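You operate a simulated robot arm through the tools that you are given. There is no shell and no other tool.

The job below is to be done with a simulated robot arm. You get a single attempt, and the scene is never put back.

TASK
Switch on, feed both rack coins, try lane B, then press coin return.
Fine: at the white machine; each key once; use no other coin; the lane costs three, so nothing is sold and both coins come back into the coin tray; leave the service door open; touch no other control.

Only the result counts: the job must be done as asked and must still hold three seconds after the hand-in. Knocking over, shifting, dropping, spilling or breaking anything else fails it.

THE ROBOT
A 6-joint arm with a two-finger parallel gripper, fixed in place. Base frame: the origin is at the foot of the arm, x ahead of it, y to its left, z up. Readings come in m, degrees, newtons and seconds.
With the tool pointing down near the work surface it reaches from about 0.1 to 0.56 m from the base axis. Its first joint turns from -66.0 to 66.0 degrees. Payload 2.9 kg.
The TCP is the grasp point between the finger pads, 0.03 m short of the fingertips. In the tool frame z runs along the fingers and y along their closing line. Largest opening 0.11 m; finger width 0.02, thickness 0.01; the body of the gripper, 0.048 by 0.112 m, starts 0.055 m behind the TCP.
Orientation is that of the tool frame in the base frame, as a unit quaternion [x, y, z, w]. With the fingers straight down and closing along the base's y, the tool's x points along the base's -x, its y along +y and its z along -z.

THE INTERFACE
- The arm moves only by the tool step_arm. Its argument "increments" is a list of rows, each a list of 7 numbers: the shift along the tool's x, y, z in m, then the turn, a rotation vector about the tool's x, y, z in degrees, then the closure, from 0 (fully open) to 1 (shut). In form: [[x, y, z, rx, ry, rz, fingers], ...]. A call has 1 to 20 rows; each row shifts and turns the commanded pose from where the row before left it, along the tool's axes as they then stand. Rows are played at 5 a second. More than 0.05 m and 8.6 degrees between two rows, or a gripper value outside its range, and nothing of the call is played. Where a pose cannot be reached the arm comes as near as it can. A force on the tool above 40 N (or 10 N above the force at the start of the call, whichever is more), or a blocked arm, ends the call early, and 0.2 s more pass. Each finger travels about 0.108 m/s and halts on what it meets, pressing with about 21 N; the grip force reading is that of the motor and also rises with nothing between the fingers. The clock runs only during rows and for 0.2 s after the last one: add rows that do not move to give the fingers time. It gives the time, the measured TCP pose, the force on the tool (base axes), the opening and the grip force at its end, in the units of the frame above (readings bear some noise), with the torque about the TCP (base axes, N m) and any sound that the robot's microphone picked up.
- Cameras (640 x 400 px; columns grow to the right, rows downward): "scene" is fixed at [0.0962, 0.4483, 1.4032]; the picture's right is [-0.55, -0.83, 0.00], its down [-0.33, 0.22, -0.92] and it looks along [0.76, -0.51, -0.40] (base axes); focal length 214 px, centre (320, 200). "wrist" rides on the gripper at [0.072, 0.017, -0.103] in the tool frame; the picture's right is [-0.23, 0.97, 0.00], its down [-0.76, -0.18, -0.62] and it looks along [-0.61, -0.14, 0.78] (tool axes); focal length 222 px, centre (320, 200). There is no depth. A picture from a camera that has moved, and an enlarged one, comes with that camera's place and axes in the base frame and with its lens.
- get_image(camera): a new picture of that camera. The clock stands still meanwhile.
- zoom(camera, box): a new picture of the part [left, top, right, bottom] of that camera's present view, enlarged. The clock stands still meanwhile.
- finish_job(): hands the job in; it is judged then, once.

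Places have to be worked out from the pictures, the camera data and where the tool is seen. Open the gripper and draw the arm clear of the work before you hand the job in, unless the task says otherwise.

The tools are called after "Emit:" as name(argument=value, ...) on one line, values as JSON. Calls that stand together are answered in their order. step_arm: Moves the arm, as the interface text tells. Its arguments: {"type":"object","properties":{"increments":{"type":"array","items":{"type":"array","items":{"type":"number"}}}},"required":["increments"]} The other tools are called the same way: get_image (camera) takes a picture; zoom (camera, box) takes an enlarged picture of a part of a camera's view; finish_job () hands the job in.

At the start:

```text
time_s: 0.0
tool_pos: [0.2663, 0.1726, 1.3784]
tool_rot: [0.0, 1.0, 0.0, 0.001]
contact_force: [0.5, 0.8, 0.4]
moment: [0.01, 0.01, 0.0]
gripper_width: 0.1099
grasp_force: 0.1
```

scene: 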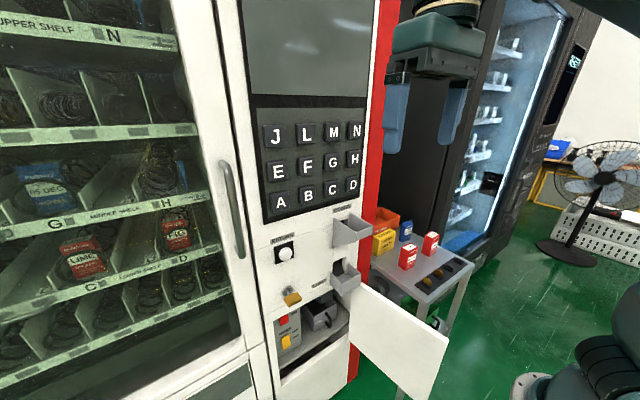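
wrist: 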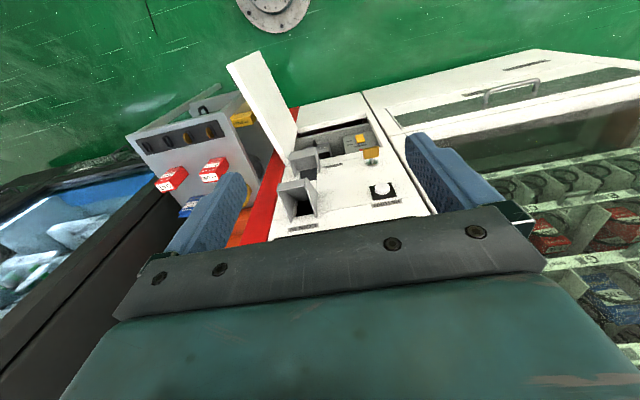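

I start by looking closely at the machine's controls, the service door area and the rack, before moving anything.

Emit:
zoom(camera="scene", box=[230, 200, 390, 300])

Emit:
zoom(camera="scene", box=[230, 280, 390, 380])

Emit:
zoom(camera="scene", box=[360, 200, 490, 300])

Emit:
zoom(camera="wrist", box=[270, 90, 430, 250])

Emit:
zoom(camera="wrist", box=[120, 90, 300, 220])

Emit:
zoom(camera="scene", box=[240, 90, 400, 220])

```text
4.00 times, centred on (310, 250) of scene
camera zoom: at [0.0962, 0.4483, 1.4032], right [-0.55, -0.83, 0.0], down [-0.33, 0.22, -0.92], along [0.76, -0.51, -0.4], focal length 858 px, centre (360, 0)
```

zoom: 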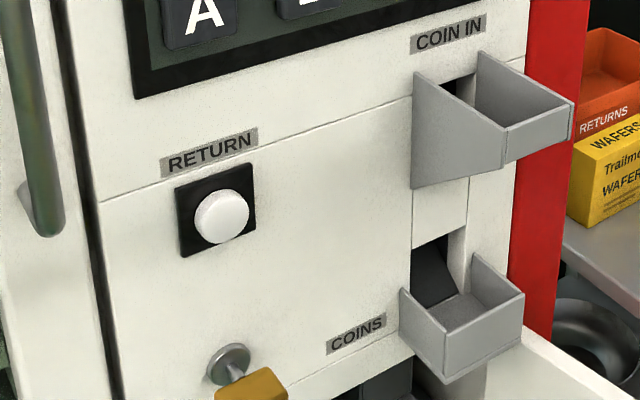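

```text
4.00 times, centred on (310, 330) of scene
camera zoom: at [0.0962, 0.4483, 1.4032], right [-0.55, -0.83, 0.0], down [-0.33, 0.22, -0.92], along [0.76, -0.51, -0.4], focal length 858 px, centre (360, -320)
```

zoom: 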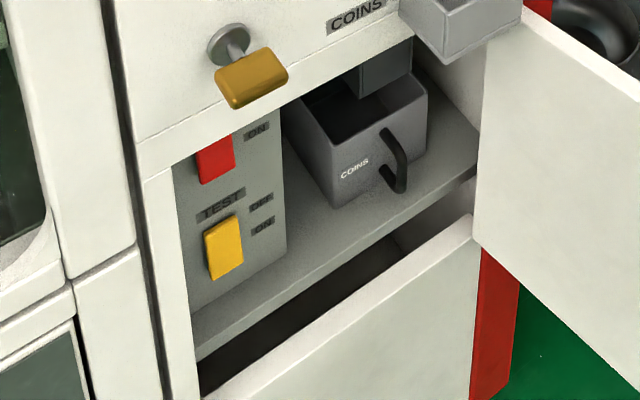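

```text
4.00 times, centred on (425, 250) of scene
camera zoom: at [0.0962, 0.4483, 1.4032], right [-0.55, -0.83, 0.0], down [-0.33, 0.22, -0.92], along [0.76, -0.51, -0.4], focal length 858 px, centre (-100, 0)
```

zoom: 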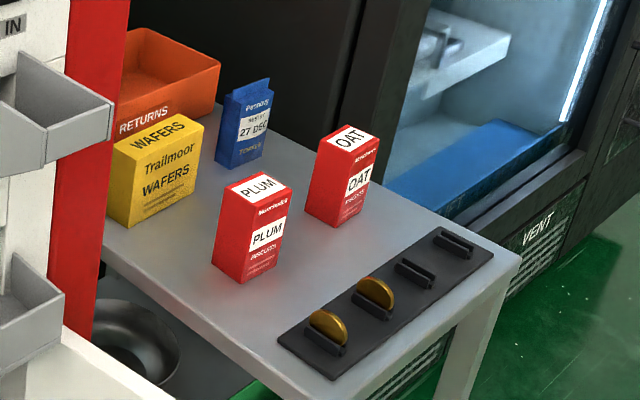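

```text
2.50 times, centred on (350, 170) of wrist
camera zoom: at [0.1931, 0.1894, 1.4833], right [0.23, 0.97, 0.0], down [0.76, -0.18, 0.62], along [0.61, -0.14, -0.78], focal length 555 px, centre (245, 275)
```

zoom: 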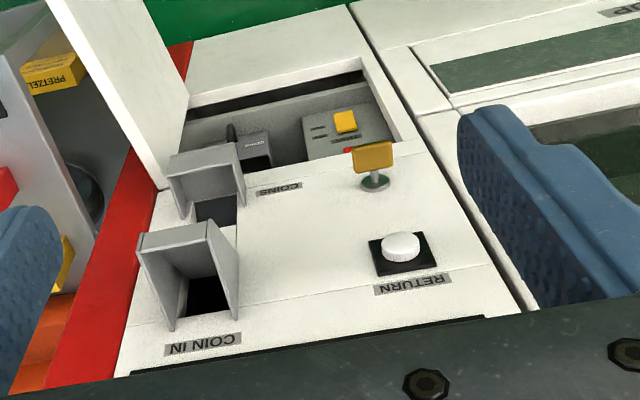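

```text
3.08 times, centred on (210, 155) of wrist
camera zoom: at [0.1931, 0.1894, 1.4833], right [0.23, 0.97, 0.0], down [0.76, -0.18, 0.62], along [0.61, -0.14, -0.78], focal length 684 px, centre (658, 338)
```

zoom: 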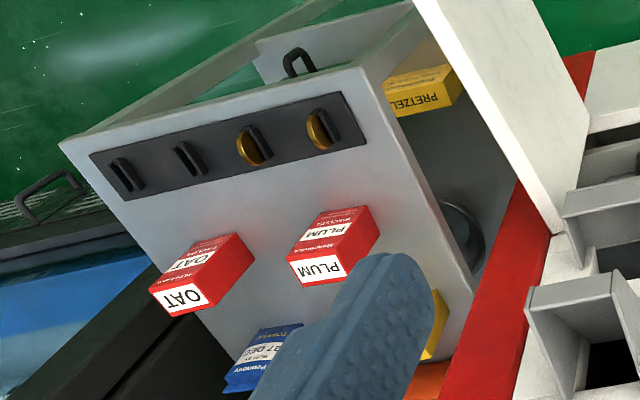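

```text
3.08 times, centred on (320, 155) of scene
camera zoom: at [0.0962, 0.4483, 1.4032], right [-0.55, -0.83, 0.0], down [-0.33, 0.22, -0.92], along [0.76, -0.51, -0.4], focal length 660 px, centre (320, 338)
```

zoom: 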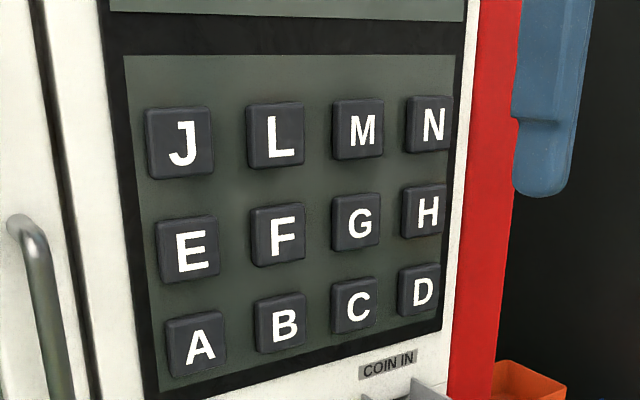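

The front panel lies near x = 0.553 m, with RETURN at about (0.54, 0.268, 1.043), key B at about (0.54, 0.19, 1.19), the coins near (0.37, -0.18/-0.25, 0.84), and the red rocker inside at about (0.61, 0.26, 0.69). I look more closely at the remaining regions before moving.

Emit:
zoom(camera="scene", box=[480, 260, 640, 400])

Emit:
zoom(camera="scene", box=[265, 290, 355, 360])

Emit:
zoom(camera="wrist", box=[200, 0, 360, 100])

Emit:
zoom(camera="wrist", box=[330, 115, 400, 160])

Emit:
zoom(camera="scene", box=[370, 0, 500, 90])

```text
2.86 times, centred on (560, 330) of scene
camera zoom: at [0.0962, 0.4483, 1.4032], right [-0.55, -0.83, 0.0], down [-0.33, 0.22, -0.92], along [0.76, -0.51, -0.4], focal length 613 px, centre (-366, -171)
```

zoom: 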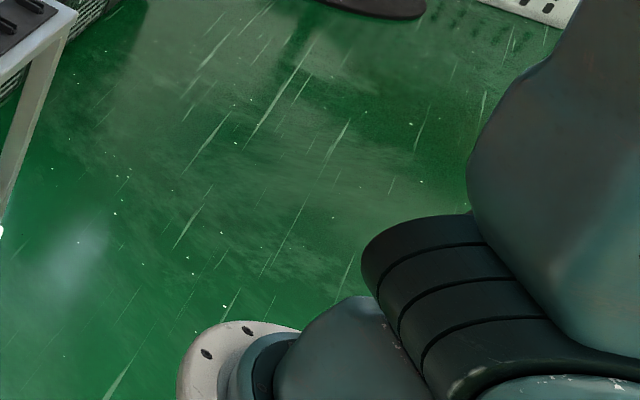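

```text
5.71 times, centred on (310, 325) of scene
camera zoom: at [0.0962, 0.4483, 1.4032], right [-0.55, -0.83, 0.0], down [-0.33, 0.22, -0.92], along [0.76, -0.51, -0.4], focal length 1226 px, centre (377, -514)
```

zoom: 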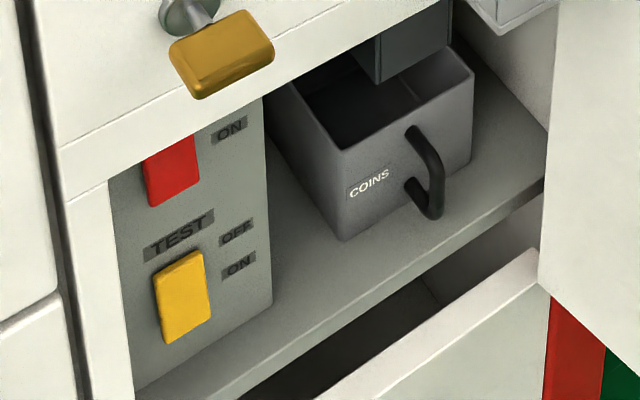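

```text
4.00 times, centred on (280, 50) of wrist
camera zoom: at [0.1931, 0.1894, 1.4833], right [0.23, 0.97, 0.0], down [0.76, -0.18, 0.62], along [0.61, -0.14, -0.78], focal length 888 px, centre (480, 800)
```

zoom: 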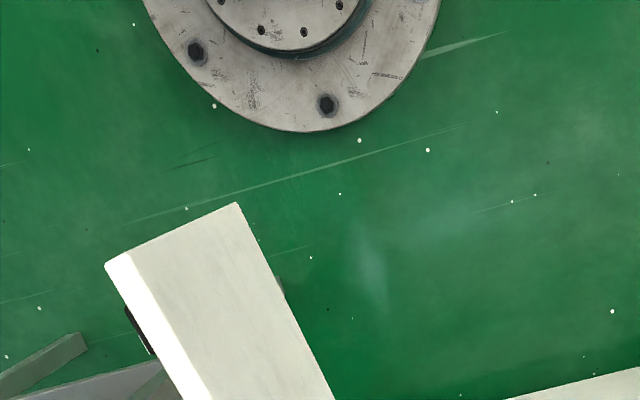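

```text
8.89 times, centred on (365, 138) of wrist
camera zoom: at [0.1931, 0.1894, 1.4833], right [0.23, 0.97, 0.0], down [0.76, -0.18, 0.62], along [0.61, -0.14, -0.78], focal length 1974 px, centre (-80, 756)
```

zoom: 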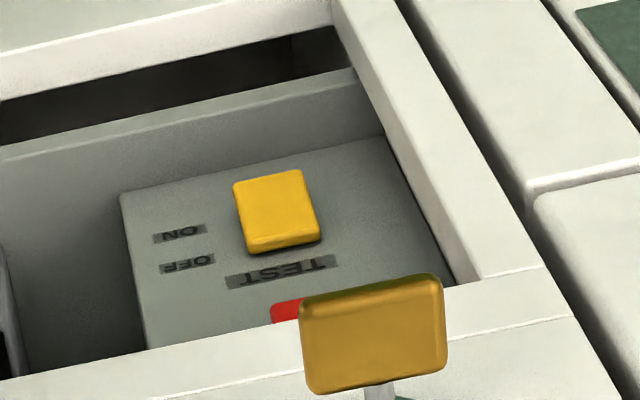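

```text
4.44 times, centred on (435, 45) of scene
camera zoom: at [0.0962, 0.4483, 1.4032], right [-0.55, -0.83, 0.0], down [-0.33, 0.22, -0.92], along [0.76, -0.51, -0.4], focal length 953 px, centre (-191, 889)
```

zoom: 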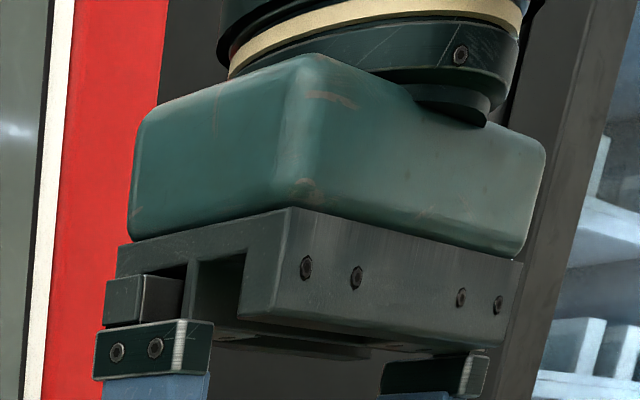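

The red rocker's top is still hidden, so I tilt the tool 45° forward in place (about tool y), which turns the wrist camera to look horizontally at the machine.

Emit:
step_arm(increments=[[0, 0, 0, 0, -7.5, 0, 0], [0, 0, 0, 0, -7.5, 0, 0], [0, 0, 0, 0, -7.5, 0, 0], [0, 0, 0, 0, -7.5, 0, 0], [0, 0, 0, 0, -7.5, 0, 0], [0, 0, 0, 0, -7.5, 0, 0], [0, 0, 0, 0, 0, 0, 0], [0, 0, 0, 0, 0, 0, 0]])

Emit:
get_image(camera="wrist")

Emit:
get_image(camera="scene")

```text
time_s: 1.8
tool_pos: [0.2693, 0.1799, 1.4731]
tool_rot: [-0.002, 0.926, 0.005, 0.377]
contact_force: [0.4, -0.3, -0.8]
moment: [0.0, -0.05, -0.03]
gripper_width: 0.11
grasp_force: 0.0
out of reach, approached as far as the arm can: row 4, 5, 6
```

```text
taken
camera wrist: at [0.1446, 0.1961, 1.4977], right [0.16, 0.97, 0.17], down [0.11, -0.18, 0.98], along [0.98, -0.13, -0.14], focal length 222 px, centre (320, 200)
```

wrist: 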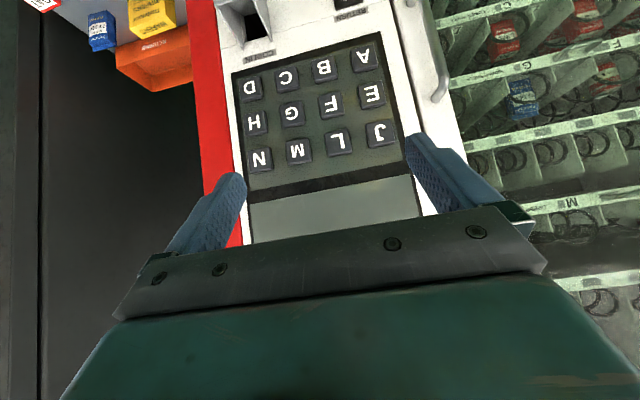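

```text
taken
```

scene: 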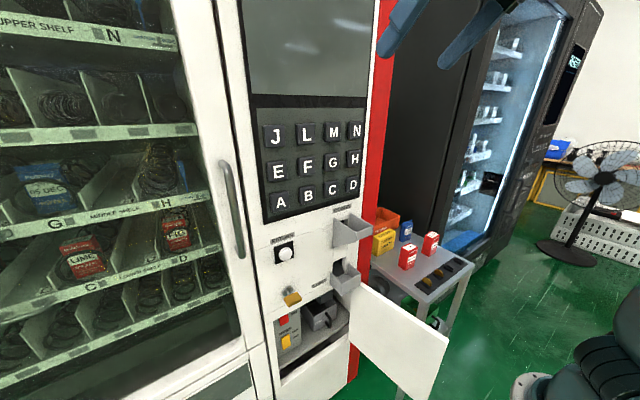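

The tilt was only reachable with the tool drifting up to z = 1.47; the arm wants to be further out or lower. I move down and slightly forward along the tool axes, staying well short of the panel.

Emit:
step_arm(increments=[[0.025, 0, 0.04, 0, 0, 0, 0], [0.025, 0, 0.04, 0, 0, 0, 0], [0.025, 0, 0.04, 0, 0, 0, 0], [0.025, 0, 0.04, 0, 0, 0, 0], [0.025, 0, 0.04, 0, 0, 0, 0], [0, 0, 0, 0, 0, 0, 0]])

Emit:
get_image(camera="wrist")

Emit:
get_image(camera="scene")

```text
time_s: 3.2
tool_pos: [0.309, 0.202, 1.4704]
tool_rot: [0.0, 0.924, 0.0, 0.382]
contact_force: [0.9, 0.1, -0.2]
moment: [0.0, -0.03, 0.0]
gripper_width: 0.1101
grasp_force: 0.0
out of reach, approached as far as the arm can: row 1, 2, 3, 4, 5
```

```text
taken
camera wrist: at [0.1835, 0.2183, 1.4929], right [0.16, 0.97, 0.16], down [0.1, -0.18, 0.98], along [0.98, -0.14, -0.13], focal length 222 px, centre (320, 200)
```

wrist: 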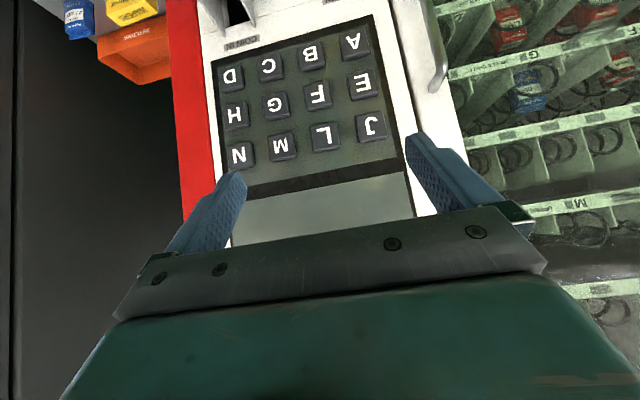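

```text
taken
```

scene: 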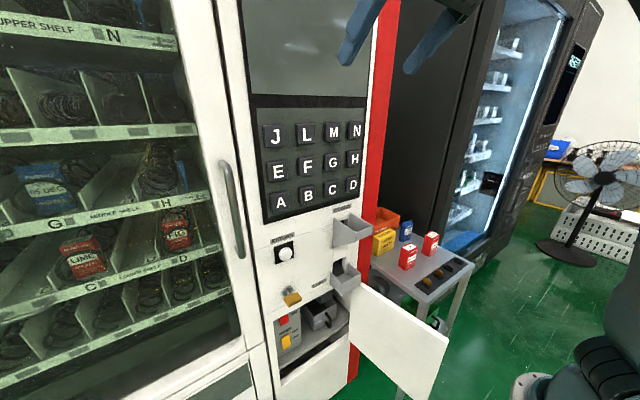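

The arm keeps the 45° tilt but will not descend, probably a wrist limit in this posture. I turn the tool back down to recover, and the reading will also tell me where the commanded pose really stands.

Emit:
step_arm(increments=[[0, 0, 0, 0, 7.5, 0, 0], [0, 0, 0, 0, 7.5, 0, 0], [0, 0, 0, 0, 7.5, 0, 0], [0, 0, 0, 0, 0, 0, 0], [0, 0, 0, 0, 0, 0, 0]])

Emit:
get_image(camera="scene")

```text
time_s: 4.4
tool_pos: [0.3081, 0.1959, 1.4533]
tool_rot: [0.0, 0.981, 0.001, 0.196]
contact_force: [0.2, 0.0, -0.7]
moment: [0.0, 0.0, -0.01]
gripper_width: 0.1102
grasp_force: 0.1
out of reach, approached as far as the arm can: row 3
```

```text
taken
```

scene: 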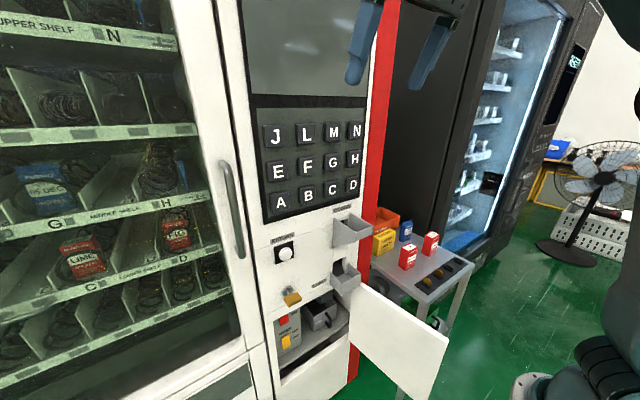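

The tool now sits at (0.308, 0.196, 1.453) tilted about 22°, so the commanded pose follows what was achieved. I try descending straight down in this milder tilt to learn where the limit lies.

Emit:
step_arm(increments=[[0.0115, 0, 0.0277, 0, 0, 0, 0], [0.0115, 0, 0.0277, 0, 0, 0, 0], [0.0115, 0, 0.0277, 0, 0, 0, 0], [0.0115, 0, 0.0277, 0, 0, 0, 0], [0.0115, 0, 0.0277, 0, 0, 0, 0], [0, 0, 0, 0, 0, 0, 0]])

```text
time_s: 5.8
tool_pos: [0.3128, 0.2066, 1.3525]
tool_rot: [0.0, 0.981, -0.001, 0.194]
contact_force: [0.2, 0.6, 0.5]
moment: [0.0, 0.0, -0.01]
gripper_width: 0.11
grasp_force: 0.1
out of reach, approached as far as the arm can: row 4, 5
```

At 22° tilt the floor of the reachable zone here is about z = 1.35. I turn the tool fully down and descend to see whether the limit goes away.

Emit:
step_arm(increments=[[0, 0, 0, 0, 7.5, 0, 0], [0, 0, 0, 0, 7.5, 0, 0], [0, 0, 0, 0, 7.5, 0, 0], [0, 0, 0.04, 0, 0, 0, 0], [0, 0, 0.04, 0, 0, 0, 0], [0, 0, 0.04, 0, 0, 0, 0], [0, 0, 0.04, 0, 0, 0, 0], [0, 0, 0, 0, 0, 0, 0]])

Emit:
get_image(camera="scene")

Emit:
get_image(camera="wrist")

```text
time_s: 7.6
tool_pos: [0.3126, 0.2062, 1.1922]
tool_rot: [0.0, 1.0, 0.0, 0.0]
contact_force: [0.3, 0.4, 0.8]
moment: [0.01, -0.03, -0.03]
gripper_width: 0.1097
grasp_force: 0.1
```

```text
taken
```

scene: 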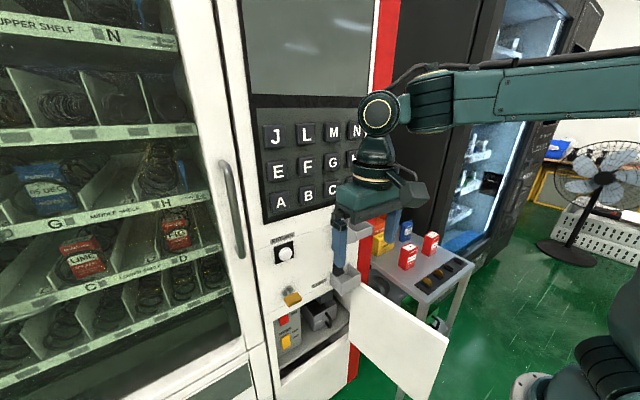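

```text
taken
camera wrist: at [0.2388, 0.2239, 1.2963], right [0.23, 0.97, 0.0], down [0.76, -0.18, 0.62], along [0.61, -0.14, -0.78], focal length 222 px, centre (320, 200)
```

wrist: 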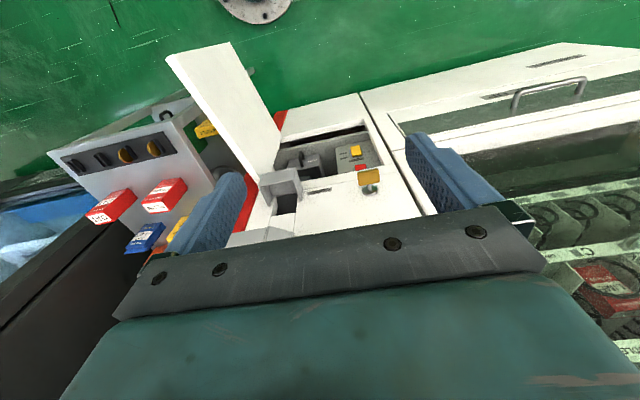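

Pointing down the arm descends freely to z = 1.19; the scene view shows the wrist joint about 0.21 m behind the TCP and the shoulder fairly high, so the limit is the folded elbow. I go out and down to about (0.36, 0.24, 1.0), then tilt 24° to look into the compartment.

Emit:
step_arm(increments=[[-0.0083, 0.0058, 0.032, 0, 0, 0, 0], [-0.0083, 0.0058, 0.032, 0, 0, 0, 0], [-0.0083, 0.0058, 0.032, 0, 0, 0, 0], [-0.0083, 0.0058, 0.032, 0, 0, 0, 0], [-0.0083, 0.0058, 0.032, 0, 0, 0, 0], [-0.0083, 0.0058, 0.032, 0, 0, 0, 0], [0, 0, 0, 0, -8, 0, 0], [0, 0, 0, 0, -8, 0, 0], [0, 0, 0, 0, -8, 0, 0], [0, 0, 0, 0, 0, 0, 0]])

Emit:
get_image(camera="scene")

Emit:
get_image(camera="wrist")

```text
time_s: 9.8
tool_pos: [0.3633, 0.2414, 1.0031]
tool_rot: [-0.001, 0.978, -0.001, 0.21]
contact_force: [0.3, -0.1, 0.6]
moment: [-0.03, 0.0, 0.01]
gripper_width: 0.1102
grasp_force: 0.0
```

```text
taken
```

scene: 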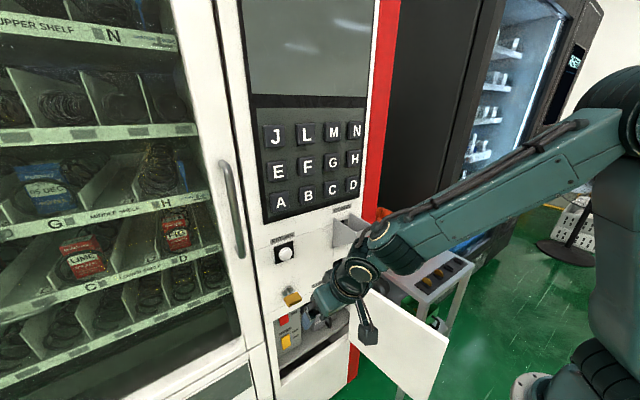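

```text
taken
camera wrist: at [0.254, 0.2585, 1.0669], right [0.21, 0.97, 0.09], down [0.44, -0.18, 0.88], along [0.87, -0.14, -0.46], focal length 222 px, centre (320, 200)
```

wrist: 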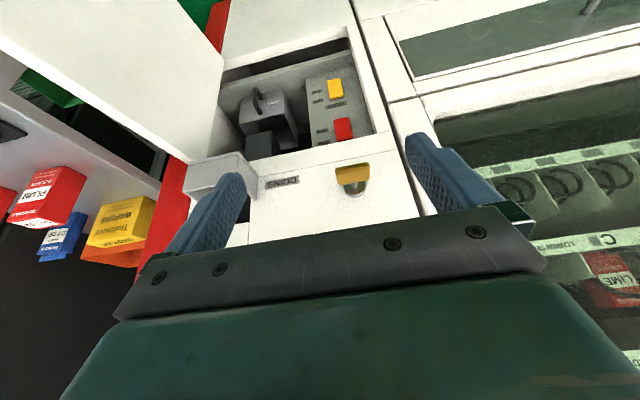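

The pose was reached and the compartment is well in view. I zoom on the red and yellow rockers to read their labels and positions, and on the arm itself.

Emit:
zoom(camera="wrist", box=[295, 65, 385, 155])

Emit:
zoom(camera="wrist", box=[170, 30, 400, 230])

Emit:
zoom(camera="scene", box=[260, 200, 460, 400])

```text
4.44 times, centred on (340, 110) of wrist
camera zoom: at [0.254, 0.2585, 1.0669], right [0.21, 0.97, 0.09], down [0.44, -0.18, 0.88], along [0.87, -0.14, -0.46], focal length 987 px, centre (231, 600)
```

zoom: 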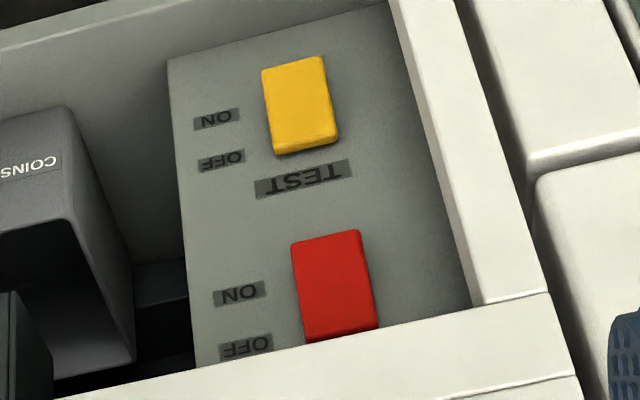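

```text
2.00 times, centred on (285, 130) of wrist
camera zoom: at [0.254, 0.2585, 1.0669], right [0.21, 0.97, 0.09], down [0.44, -0.18, 0.88], along [0.87, -0.14, -0.46], focal length 444 px, centre (390, 340)
```

zoom: 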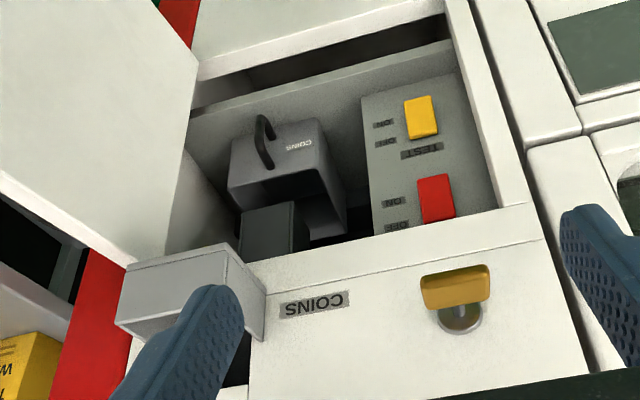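

```text
2.00 times, centred on (360, 300) of scene
camera zoom: at [0.0962, 0.4483, 1.4032], right [-0.55, -0.83, 0.0], down [-0.33, 0.22, -0.92], along [0.76, -0.51, -0.4], focal length 429 px, centre (240, 0)
```

zoom: 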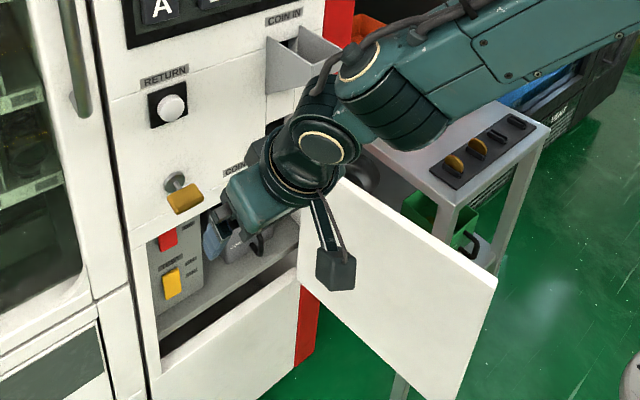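

The rockers are clear: OFF is above and ON below on both. The red one spans z ≈ 0.707–0.763 at y ≈ 0.268, with its face near x ≈ 0.593. I close the empty gripper and descend to about (0.42, 0.268, 0.72), staying clear of the gold knob.

Emit:
step_arm(increments=[[0, 0, 0, 0, 0, 0, 0.5], [0.0077, 0.0034, 0.0353, 0, 0, 0, 1], [0.0077, 0.0034, 0.0353, 0, 0, 0, 1], [0.0077, 0.0034, 0.0353, 0, 0, 0, 1], [0.0077, 0.0034, 0.0353, 0, 0, 0, 1], [0.0077, 0.0034, 0.0353, 0, 0, 0, 1], [0.0077, 0.0034, 0.0353, 0, 0, 0, 1], [0.0077, 0.0034, 0.0353, 0, 0, 0, 1], [0.0077, 0.0034, 0.0353, 0, 0, 0, 1], [0, 0, 0, 0, 0, 0, 1]])

Emit:
get_image(camera="scene")

Emit:
get_image(camera="wrist")

```text
time_s: 12.0
tool_pos: [0.4234, 0.2684, 0.7183]
tool_rot: [0.0, 0.978, 0.0, 0.209]
contact_force: [1.7, -0.4, -0.3]
moment: [0.0, -0.01, 0.02]
gripper_width: 0.0
grasp_force: 21.2
```

```text
taken
```

scene: 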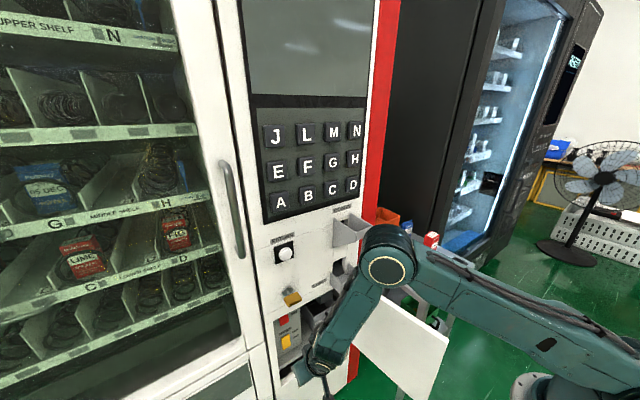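

```text
taken
camera wrist: at [0.3133, 0.2858, 0.783], right [0.21, 0.97, 0.09], down [0.44, -0.18, 0.88], along [0.87, -0.14, -0.47], focal length 222 px, centre (320, 200)
```

wrist: 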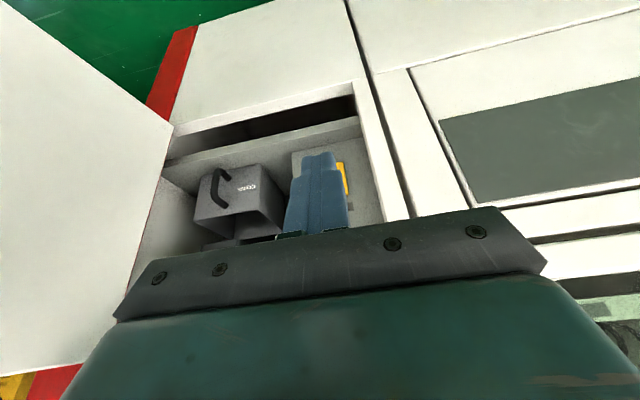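

The tool is at (0.423, 0.268, 0.718), clear of everything, with the elbow now forward and high. I pitch the tool up to horizontal in place.

Emit:
step_arm(increments=[[0, 0, 0, 0, -8.2, 0, 1], [0, 0, 0, 0, -8.2, 0, 1], [0, 0, 0, 0, -8.2, 0, 1], [0, 0, 0, 0, -8.2, 0, 1], [0, 0, 0, 0, -8.2, 0, 1], [0, 0, 0, 0, -8.2, 0, 1], [0, 0, 0, 0, -8.2, 0, 1], [0, 0, 0, 0, -8.2, 0, 1], [0, 0, 0, 0, 0, 0, 1]])

Emit:
get_image(camera="scene")

Emit:
get_image(camera="wrist")

```text
time_s: 14.0
tool_pos: [0.4724, 0.3226, 0.7049]
tool_rot: [0.0, 0.716, -0.002, 0.698]
contact_force: [0.0, -0.1, 0.2]
moment: [-0.02, -0.01, 0.02]
gripper_width: 0.0001
grasp_force: 21.1
out of reach, approached as far as the arm can: row 7, 8
```

```text
taken
```

scene: 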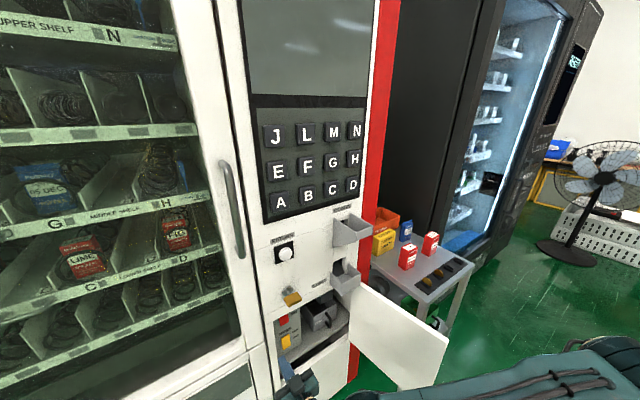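

```text
taken
camera wrist: at [0.3661, 0.3399, 0.635], right [0.01, 0.97, 0.22], down [-0.6, -0.17, 0.78], along [0.8, -0.14, 0.59], focal length 222 px, centre (320, 200)
```

wrist: 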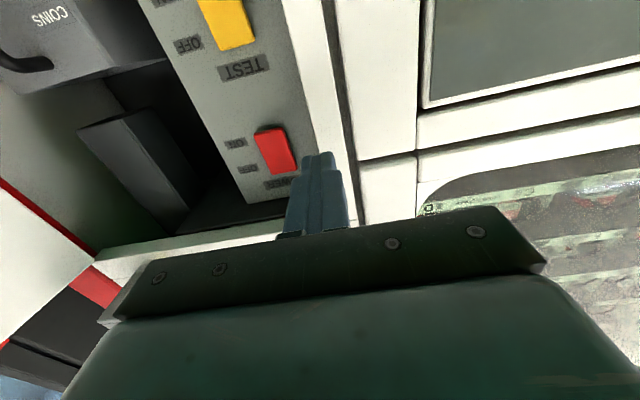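

The tool is now nearly horizontal (88°) but slid out to (0.472, 0.323, 0.705), still in free space. I zoom in on the red rocker to read its state and label and to refine its position.

Emit:
zoom(camera="wrist", box=[200, 80, 340, 200])

Emit:
zoom(camera="scene", box=[260, 300, 340, 400])

```text
3.33 times, centred on (270, 140) of wrist
camera zoom: at [0.3661, 0.3399, 0.635], right [0.01, 0.97, 0.22], down [-0.6, -0.17, 0.78], along [0.8, -0.14, 0.59], focal length 740 px, centre (487, 400)
```

zoom: 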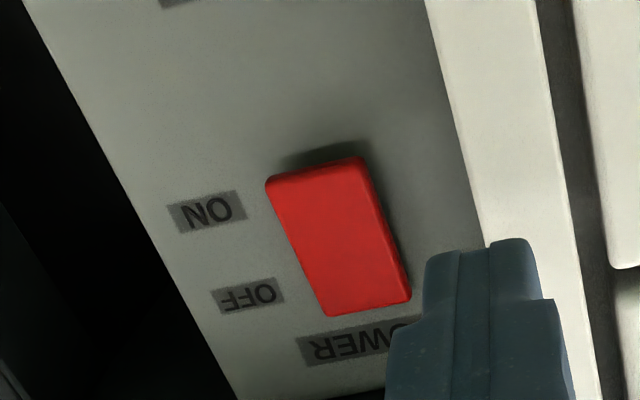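

```text
4.00 times, centred on (300, 350) of scene
camera zoom: at [0.0962, 0.4483, 1.4032], right [-0.55, -0.83, 0.0], down [-0.33, 0.22, -0.92], along [0.76, -0.51, -0.4], focal length 858 px, centre (400, -400)
```

zoom: 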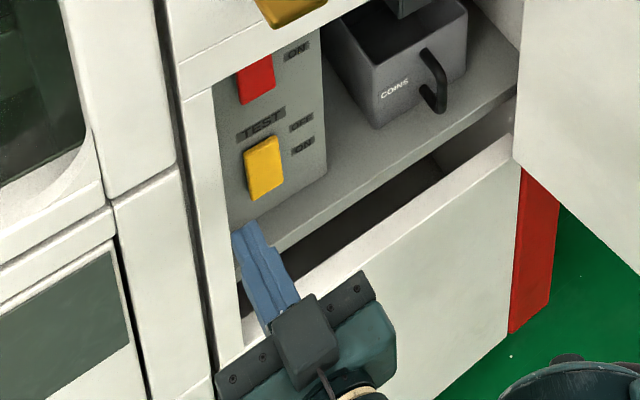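

The label reads POWER with ON at the lower end, and the lower end stands out, so the rocker is off. Both views put its lower end at about (0.593, 0.268, 0.706). I move to (0.52, 0.268, 0.715), just in front of it.

Emit:
step_arm(increments=[[-0.0026, -0.0137, 0.012, 0, 0, 0, 1], [-0.0026, -0.0137, 0.012, 0, 0, 0, 1], [-0.0026, -0.0137, 0.012, 0, 0, 0, 1], [-0.0026, -0.0137, 0.012, 0, 0, 0, 1], [0, 0, 0, 0, 0, 0, 1]])

Emit:
get_image(camera="wrist")

Emit:
get_image(camera="scene")

```text
time_s: 15.2
tool_pos: [0.5246, 0.2711, 0.7135]
tool_rot: [0.0, 0.709, 0.0, 0.705]
contact_force: [-0.6, -0.2, -0.1]
moment: [0.01, 0.04, -0.01]
gripper_width: 0.0
grasp_force: 21.3
out of reach, approached as far as the arm can: row 1
```

```text
taken
camera wrist: at [0.4203, 0.2884, 0.6421], right [0.0, 0.97, 0.23], down [-0.62, -0.18, 0.77], along [0.79, -0.14, 0.6], focal length 222 px, centre (320, 200)
```

wrist: 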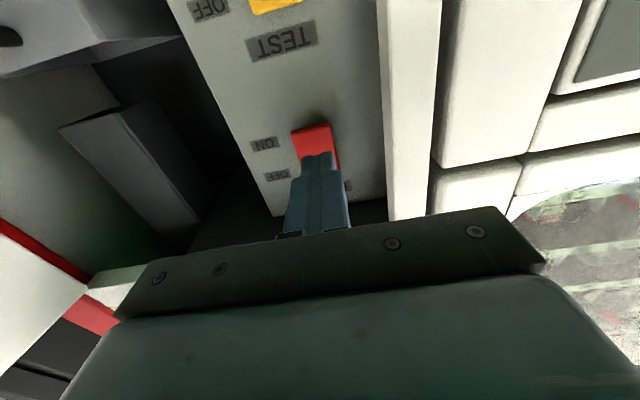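

```text
taken
```

scene: 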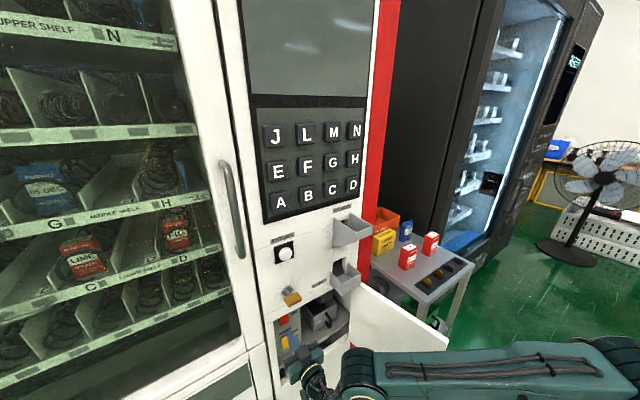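

The fingertips are right in front of the lower half of the red POWER rocker. I advance along +x, the last part in small steps, listening for a click and watching the force.

Emit:
step_arm(increments=[[0, -0.001, 0.012, 0, 0, 0, 1], [0, -0.001, 0.012, 0, 0, 0, 1], [0, -0.001, 0.008, 0, 0, 0, 1], [0, 0, 0.003, 0, 0, 0, 1], [0, 0, 0.002, 0, 0, 0, 1], [0, 0, 0.002, 0, 0, 0, 1]])

Emit:
get_image(camera="wrist")

```text
time_s: 16.6
tool_pos: [0.5642, 0.2689, 0.7134]
tool_rot: [-0.001, 0.708, 0.0, 0.706]
contact_force: [-0.6, 1.5, 0.1]
moment: [-0.03, 0.04, 0.03]
gripper_width: 0.0
grasp_force: 21.1
```

```text
taken
camera wrist: at [0.4592, 0.2856, 0.6415], right [0.0, 0.97, 0.23], down [-0.62, -0.18, 0.77], along [0.79, -0.14, 0.6], focal length 222 px, centre (320, 200)
```

wrist: 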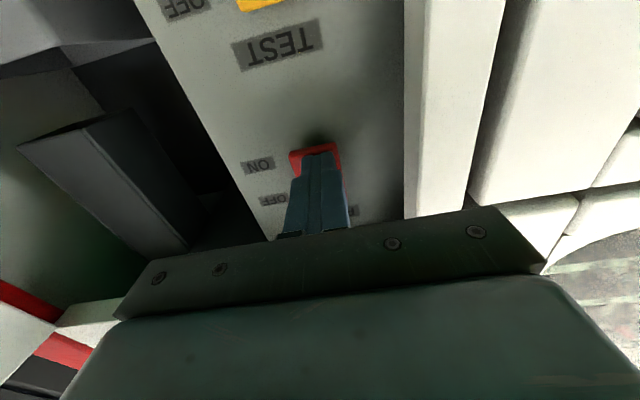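

No contact yet at x = 0.564, with the tips almost on the rocker. I continue with small steps.

Emit:
step_arm(increments=[[0, 0, 0.002, 0, 0, 0, 1], [0, 0, 0.002, 0, 0, 0, 1], [0, 0, 0.002, 0, 0, 0, 1]])

Emit:
zoom(camera="wrist", box=[220, 90, 400, 220])

```text
time_s: 17.5
tool_pos: [0.5673, 0.2701, 0.7116]
tool_rot: [-0.004, 0.709, -0.002, 0.705]
contact_force: [-8.2, -0.7, 3.4]
moment: [-0.06, -0.14, -0.02]
gripper_width: 0.0
grasp_force: 20.8
stopped in row 3: the force on the tool passed its limit at 43 N (the readings are from after the stop); the commanded pose is now the measured one
```

```text
3.08 times, centred on (310, 155) of wrist
camera zoom: at [0.4631, 0.285, 0.6402], right [0.0, 0.98, 0.22], down [-0.62, -0.17, 0.77], along [0.79, -0.14, 0.6], focal length 684 px, centre (351, 338)
```

zoom: 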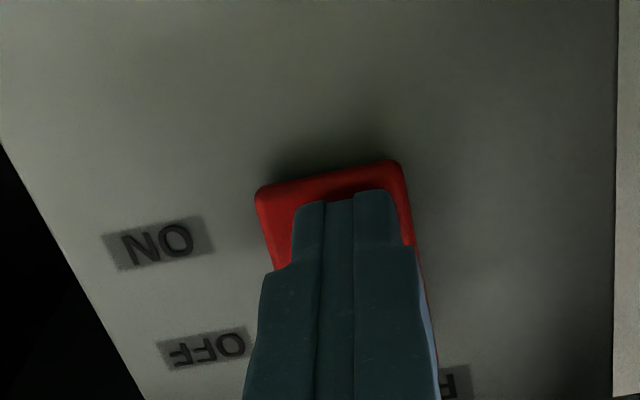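

The push stopped at 43 N without the rocker flipping; the tips seem to sit slightly above its lower end. I back off 3 mm, go 5 mm lower for more leverage and press again in 1 mm steps.

Emit:
step_arm(increments=[[0, 0, -0.004, 0, 0, 0, 1], [0.005, -0.001, 0, 0, 0, 0, 1], [0, 0, 0.002, 0, 0, 0, 1], [0, 0, 0.001, 0, 0, 0, 1], [0, 0, 0.001, 0, 0, 0, 1], [0, 0, 0.001, 0, 0, 0, 1], [0, 0, 0, 0, 0, 0, 1]])

Emit:
zoom(camera="wrist", box=[220, 90, 400, 220])

```text
time_s: 19.1
tool_pos: [0.5685, 0.268, 0.7059]
tool_rot: [-0.004, 0.709, -0.003, 0.705]
contact_force: [-21.8, -2.3, 5.0]
moment: [-0.12, -0.37, -0.11]
gripper_width: 0.0
grasp_force: 21.3
```

```text
3.08 times, centred on (310, 155) of wrist
camera zoom: at [0.4638, 0.2839, 0.6349], right [0.0, 0.98, 0.22], down [-0.62, -0.17, 0.77], along [0.79, -0.13, 0.6], focal length 684 px, centre (351, 338)
```

zoom: 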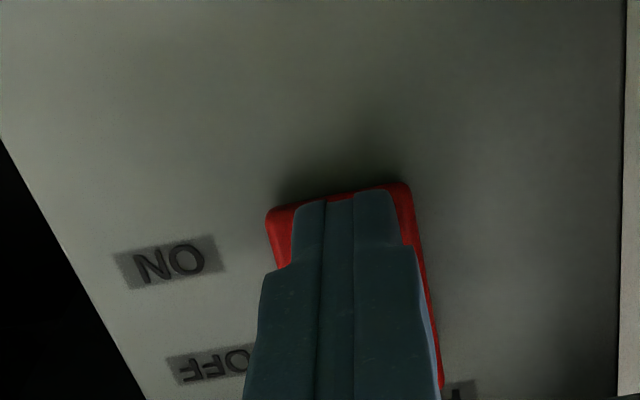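

Contact is steady at about 22 N with the tip at x ≈ 0.5985, so the rocker is starting to give. I keep pressing in half-millimetre steps.

Emit:
step_arm(increments=[[0, 0, 0.0007, 0, 0, 0, 1], [0, 0, 0.0007, 0, 0, 0, 1], [0, 0, 0.0007, 0, 0, 0, 1], [0, 0, 0.0007, 0, 0, 0, 1], [0, 0, 0, 0, 0, 0, 1]])

Emit:
zoom(camera="wrist", box=[220, 90, 400, 220])

```text
time_s: 19.6
tool_pos: [0.5688, 0.2669, 0.7059]
tool_rot: [-0.004, 0.709, -0.005, 0.705]
contact_force: [-10.0, -0.3, 2.7]
moment: [-0.07, -0.17, -0.02]
gripper_width: 0.0
grasp_force: 21.4
stopped in row 2: the force on the tool passed its limit at 42 N (the readings are from after the stop); the commanded pose is now the measured one
```

```text
3.08 times, centred on (310, 155) of wrist
camera zoom: at [0.4638, 0.2839, 0.6342], right [0.0, 0.98, 0.22], down [-0.62, -0.17, 0.77], along [0.79, -0.13, 0.6], focal length 684 px, centre (351, 338)
```

zoom: 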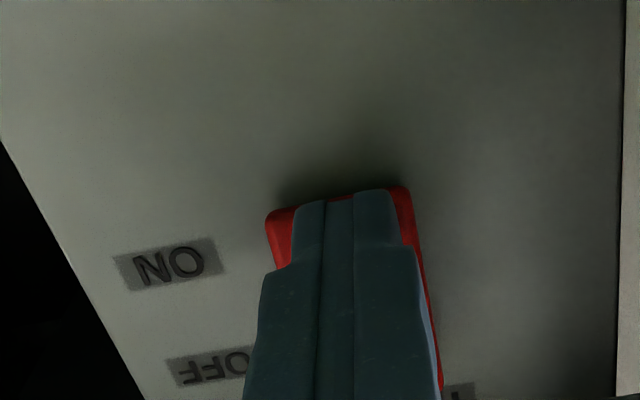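

The contact moment says the fingers touch with their upper edge, and the force rises very stiffly, so the rocker may already be at its ON stop. I back off and look at it.

Emit:
step_arm(increments=[[0, 0, -0.01, 0, 0, 0, 1], [0, 0.01, -0.02, 0, 0, 0, 1], [0, 0.015, -0.015, 0, 0, 0, 1], [0, 0.015, 0, 0, 0, 0, 1], [0, 0.0, 0, 0, 0, 0, 1]])

Emit:
zoom(camera="wrist", box=[200, 80, 340, 200])

Emit:
zoom(camera="scene", box=[265, 290, 355, 360])

Emit:
get_image(camera="scene")

```text
time_s: 20.8
tool_pos: [0.5232, 0.3083, 0.7075]
tool_rot: [-0.003, 0.71, -0.004, 0.704]
contact_force: [0.0, 0.3, 0.2]
moment: [-0.02, 0.03, 0.01]
gripper_width: 0.0
grasp_force: 21.0
```

```text
3.33 times, centred on (270, 140) of wrist
camera zoom: at [0.4192, 0.3239, 0.6347], right [0.0, 0.98, 0.22], down [-0.62, -0.17, 0.77], along [0.79, -0.13, 0.6], focal length 740 px, centre (487, 400)
```

zoom: 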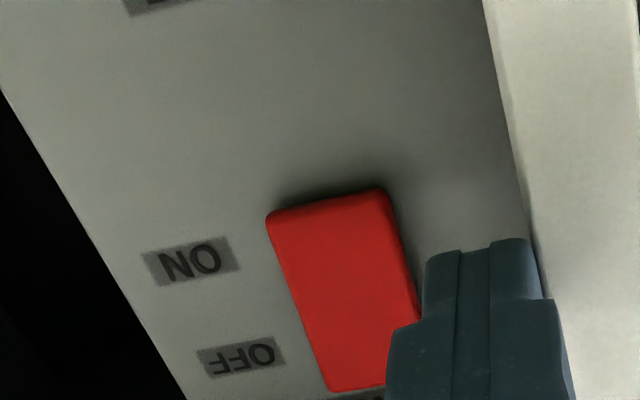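

```text
5.71 times, centred on (310, 325) of scene
camera zoom: at [0.0962, 0.4483, 1.4032], right [-0.55, -0.83, 0.0], down [-0.33, 0.22, -0.92], along [0.76, -0.51, -0.4], focal length 1226 px, centre (377, -514)
```

zoom: 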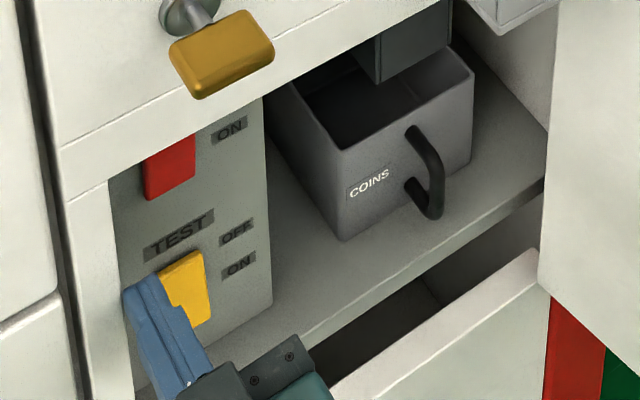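

```text
taken
```

scene: 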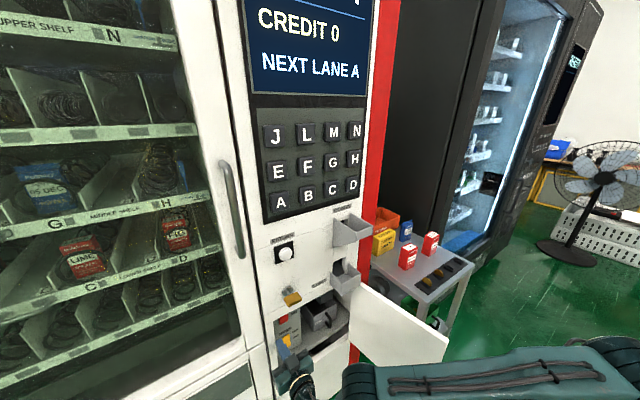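

The screen has lit up with "CREDIT 0", so the power is on. I zoom in on the display to read all of it.

Emit:
zoom(camera="scene", box=[235, 0, 395, 100])

Emit:
get_image(camera="wrist")

```text
4.00 times, centred on (315, 50) of scene
camera zoom: at [0.0962, 0.4483, 1.4032], right [-0.55, -0.83, 0.0], down [-0.33, 0.22, -0.92], along [0.76, -0.51, -0.4], focal length 858 px, centre (340, 800)
```

zoom: 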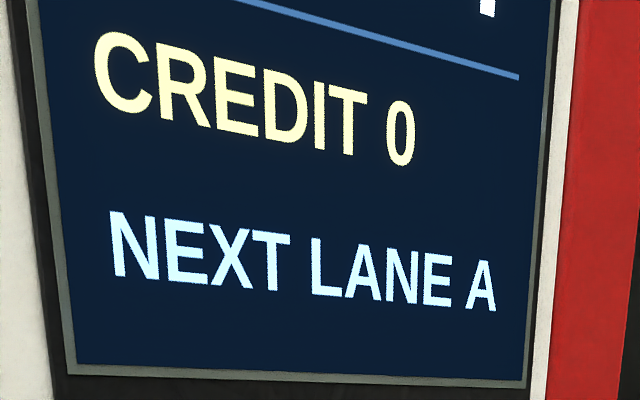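

```text
taken
camera wrist: at [0.4192, 0.3239, 0.6347], right [0.0, 0.98, 0.22], down [-0.62, -0.17, 0.77], along [0.79, -0.13, 0.6], focal length 222 px, centre (320, 200)
```

wrist: 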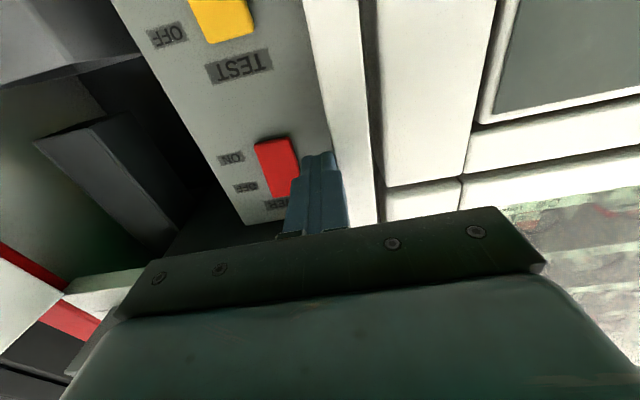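

The screen is lit with CREDIT 0, and the TEST rocker is untouched. I withdraw straight out of the compartment while gradually pitching the tool back down, then rise.

Emit:
step_arm(increments=[[0, 0, -0.025, 0, 8, 0, 1], [0, 0, -0.025, 0, 8, 0, 1], [0, 0, -0.025, 0, 8, 0, 1], [0, 0, -0.025, 0, 8, 0, 1], [0, 0, -0.025, 0, 8, 0, 1], [-0.02, -0.01, -0.025, 0, 8, 0, 1], [-0.02, -0.01, -0.03, 0, 8, 0, 1], [-0.015, -0.01, -0.035, 0, 8, 0, 1], [0, -0.01, -0.04, 0, 8, 0, 1], [0, -0.01, -0.04, 0, 8, 0, 1], [0, 0, 0, 0, 8, 0, 1], [0, 0, 0, 0, 0, 0, 1]])

Emit:
get_image(camera="scene")

Emit:
get_image(camera="wrist")

```text
time_s: 23.4
tool_pos: [0.3598, 0.2591, 0.92]
tool_rot: [0.0, 1.0, -0.005, 0.013]
contact_force: [-0.1, 0.1, 0.1]
moment: [-0.05, -0.01, 0.01]
gripper_width: 0.0
grasp_force: 21.5
```

```text
taken
```

scene: 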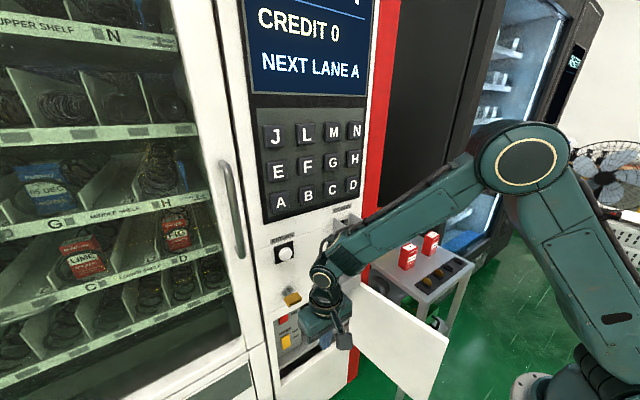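

```text
taken
camera wrist: at [0.2829, 0.278, 1.0223], right [0.22, 0.97, 0.0], down [0.75, -0.17, 0.64], along [0.63, -0.15, -0.76], focal length 222 px, centre (320, 200)
```

wrist: 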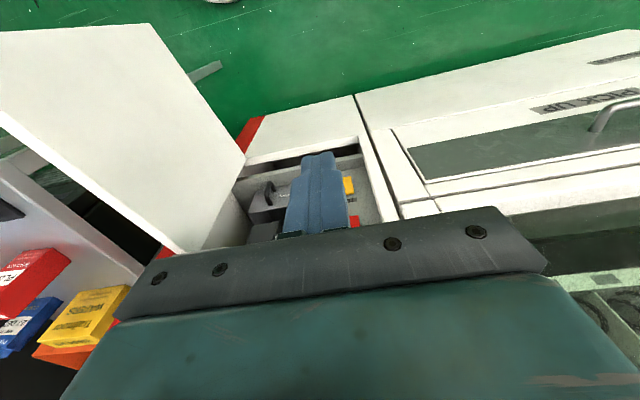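

The arm is back outside with the tool pointing down. I rise to about z = 1.12 and swing over to the coin rack side, opening the fingers part way.

Emit:
step_arm(increments=[[0, 0, -0.04, 0, 1.5, 0, 1], [0, 0, -0.04, 0, 0, 0, 1], [0, 0, -0.04, 0, 0, 0, 1], [0, 0, -0.04, 0, 0, 0, 1], [0, 0, -0.04, 0, 0, 0, 0.65], [0.009, -0.0417, 0, 0, 0, 0, 0.65], [0.009, -0.0417, 0, 0, 0, 0, 0.65], [0.009, -0.0417, 0, 0, 0, 0, 0.65], [0.009, -0.0417, 0, 0, 0, 0, 0.65], [0.009, -0.0417, 0, 0, 0, 0, 0.65], [0.009, -0.0417, 0, 0, 0, 0, 0.65], [0.009, -0.0417, 0, 0, 0, 0, 0.65], [0.009, -0.0417, 0, 0, 0, 0, 0.65], [0.009, -0.0417, 0, 0, 0, 0, 0.65], [0.009, -0.0417, 0, 0, 0, 0, 0.65], [0.009, -0.0417, 0, 0, 0, 0, 0.65], [0, 0, 0, 0, 0, 0, 0.65]])

Emit:
get_image(camera="scene")

Emit:
get_image(camera="wrist")

```text
time_s: 27.0
tool_pos: [0.2592, -0.1979, 1.1243]
tool_rot: [-0.001, 1.0, -0.005, 0.001]
contact_force: [0.1, 0.3, 1.1]
moment: [0.03, -0.04, 0.01]
gripper_width: 0.0384
grasp_force: 0.0
```

```text
taken
```

scene: 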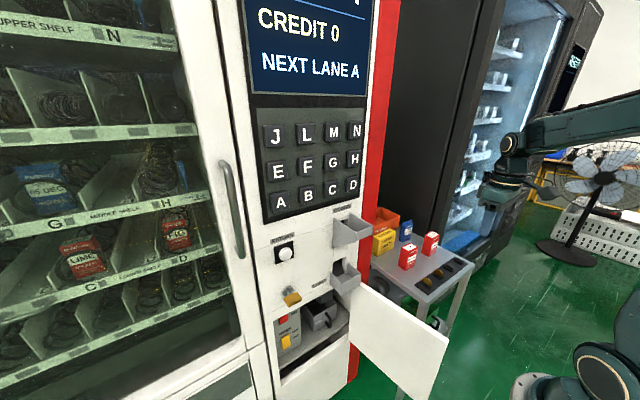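

```text
taken
camera wrist: at [0.1851, -0.1795, 1.2268], right [0.23, 0.97, -0.01], down [0.76, -0.17, 0.63], along [0.61, -0.15, -0.78], focal length 222 px, centre (320, 200)
```

wrist: 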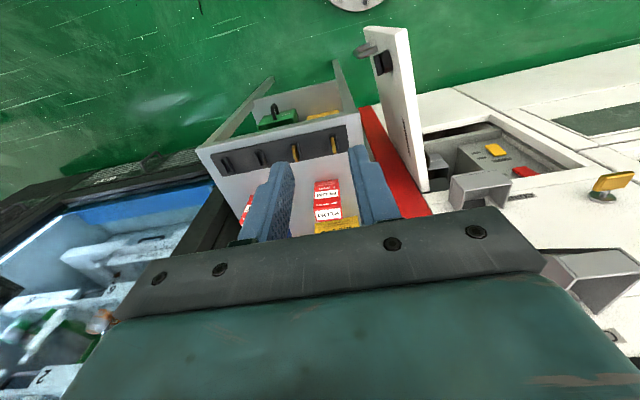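

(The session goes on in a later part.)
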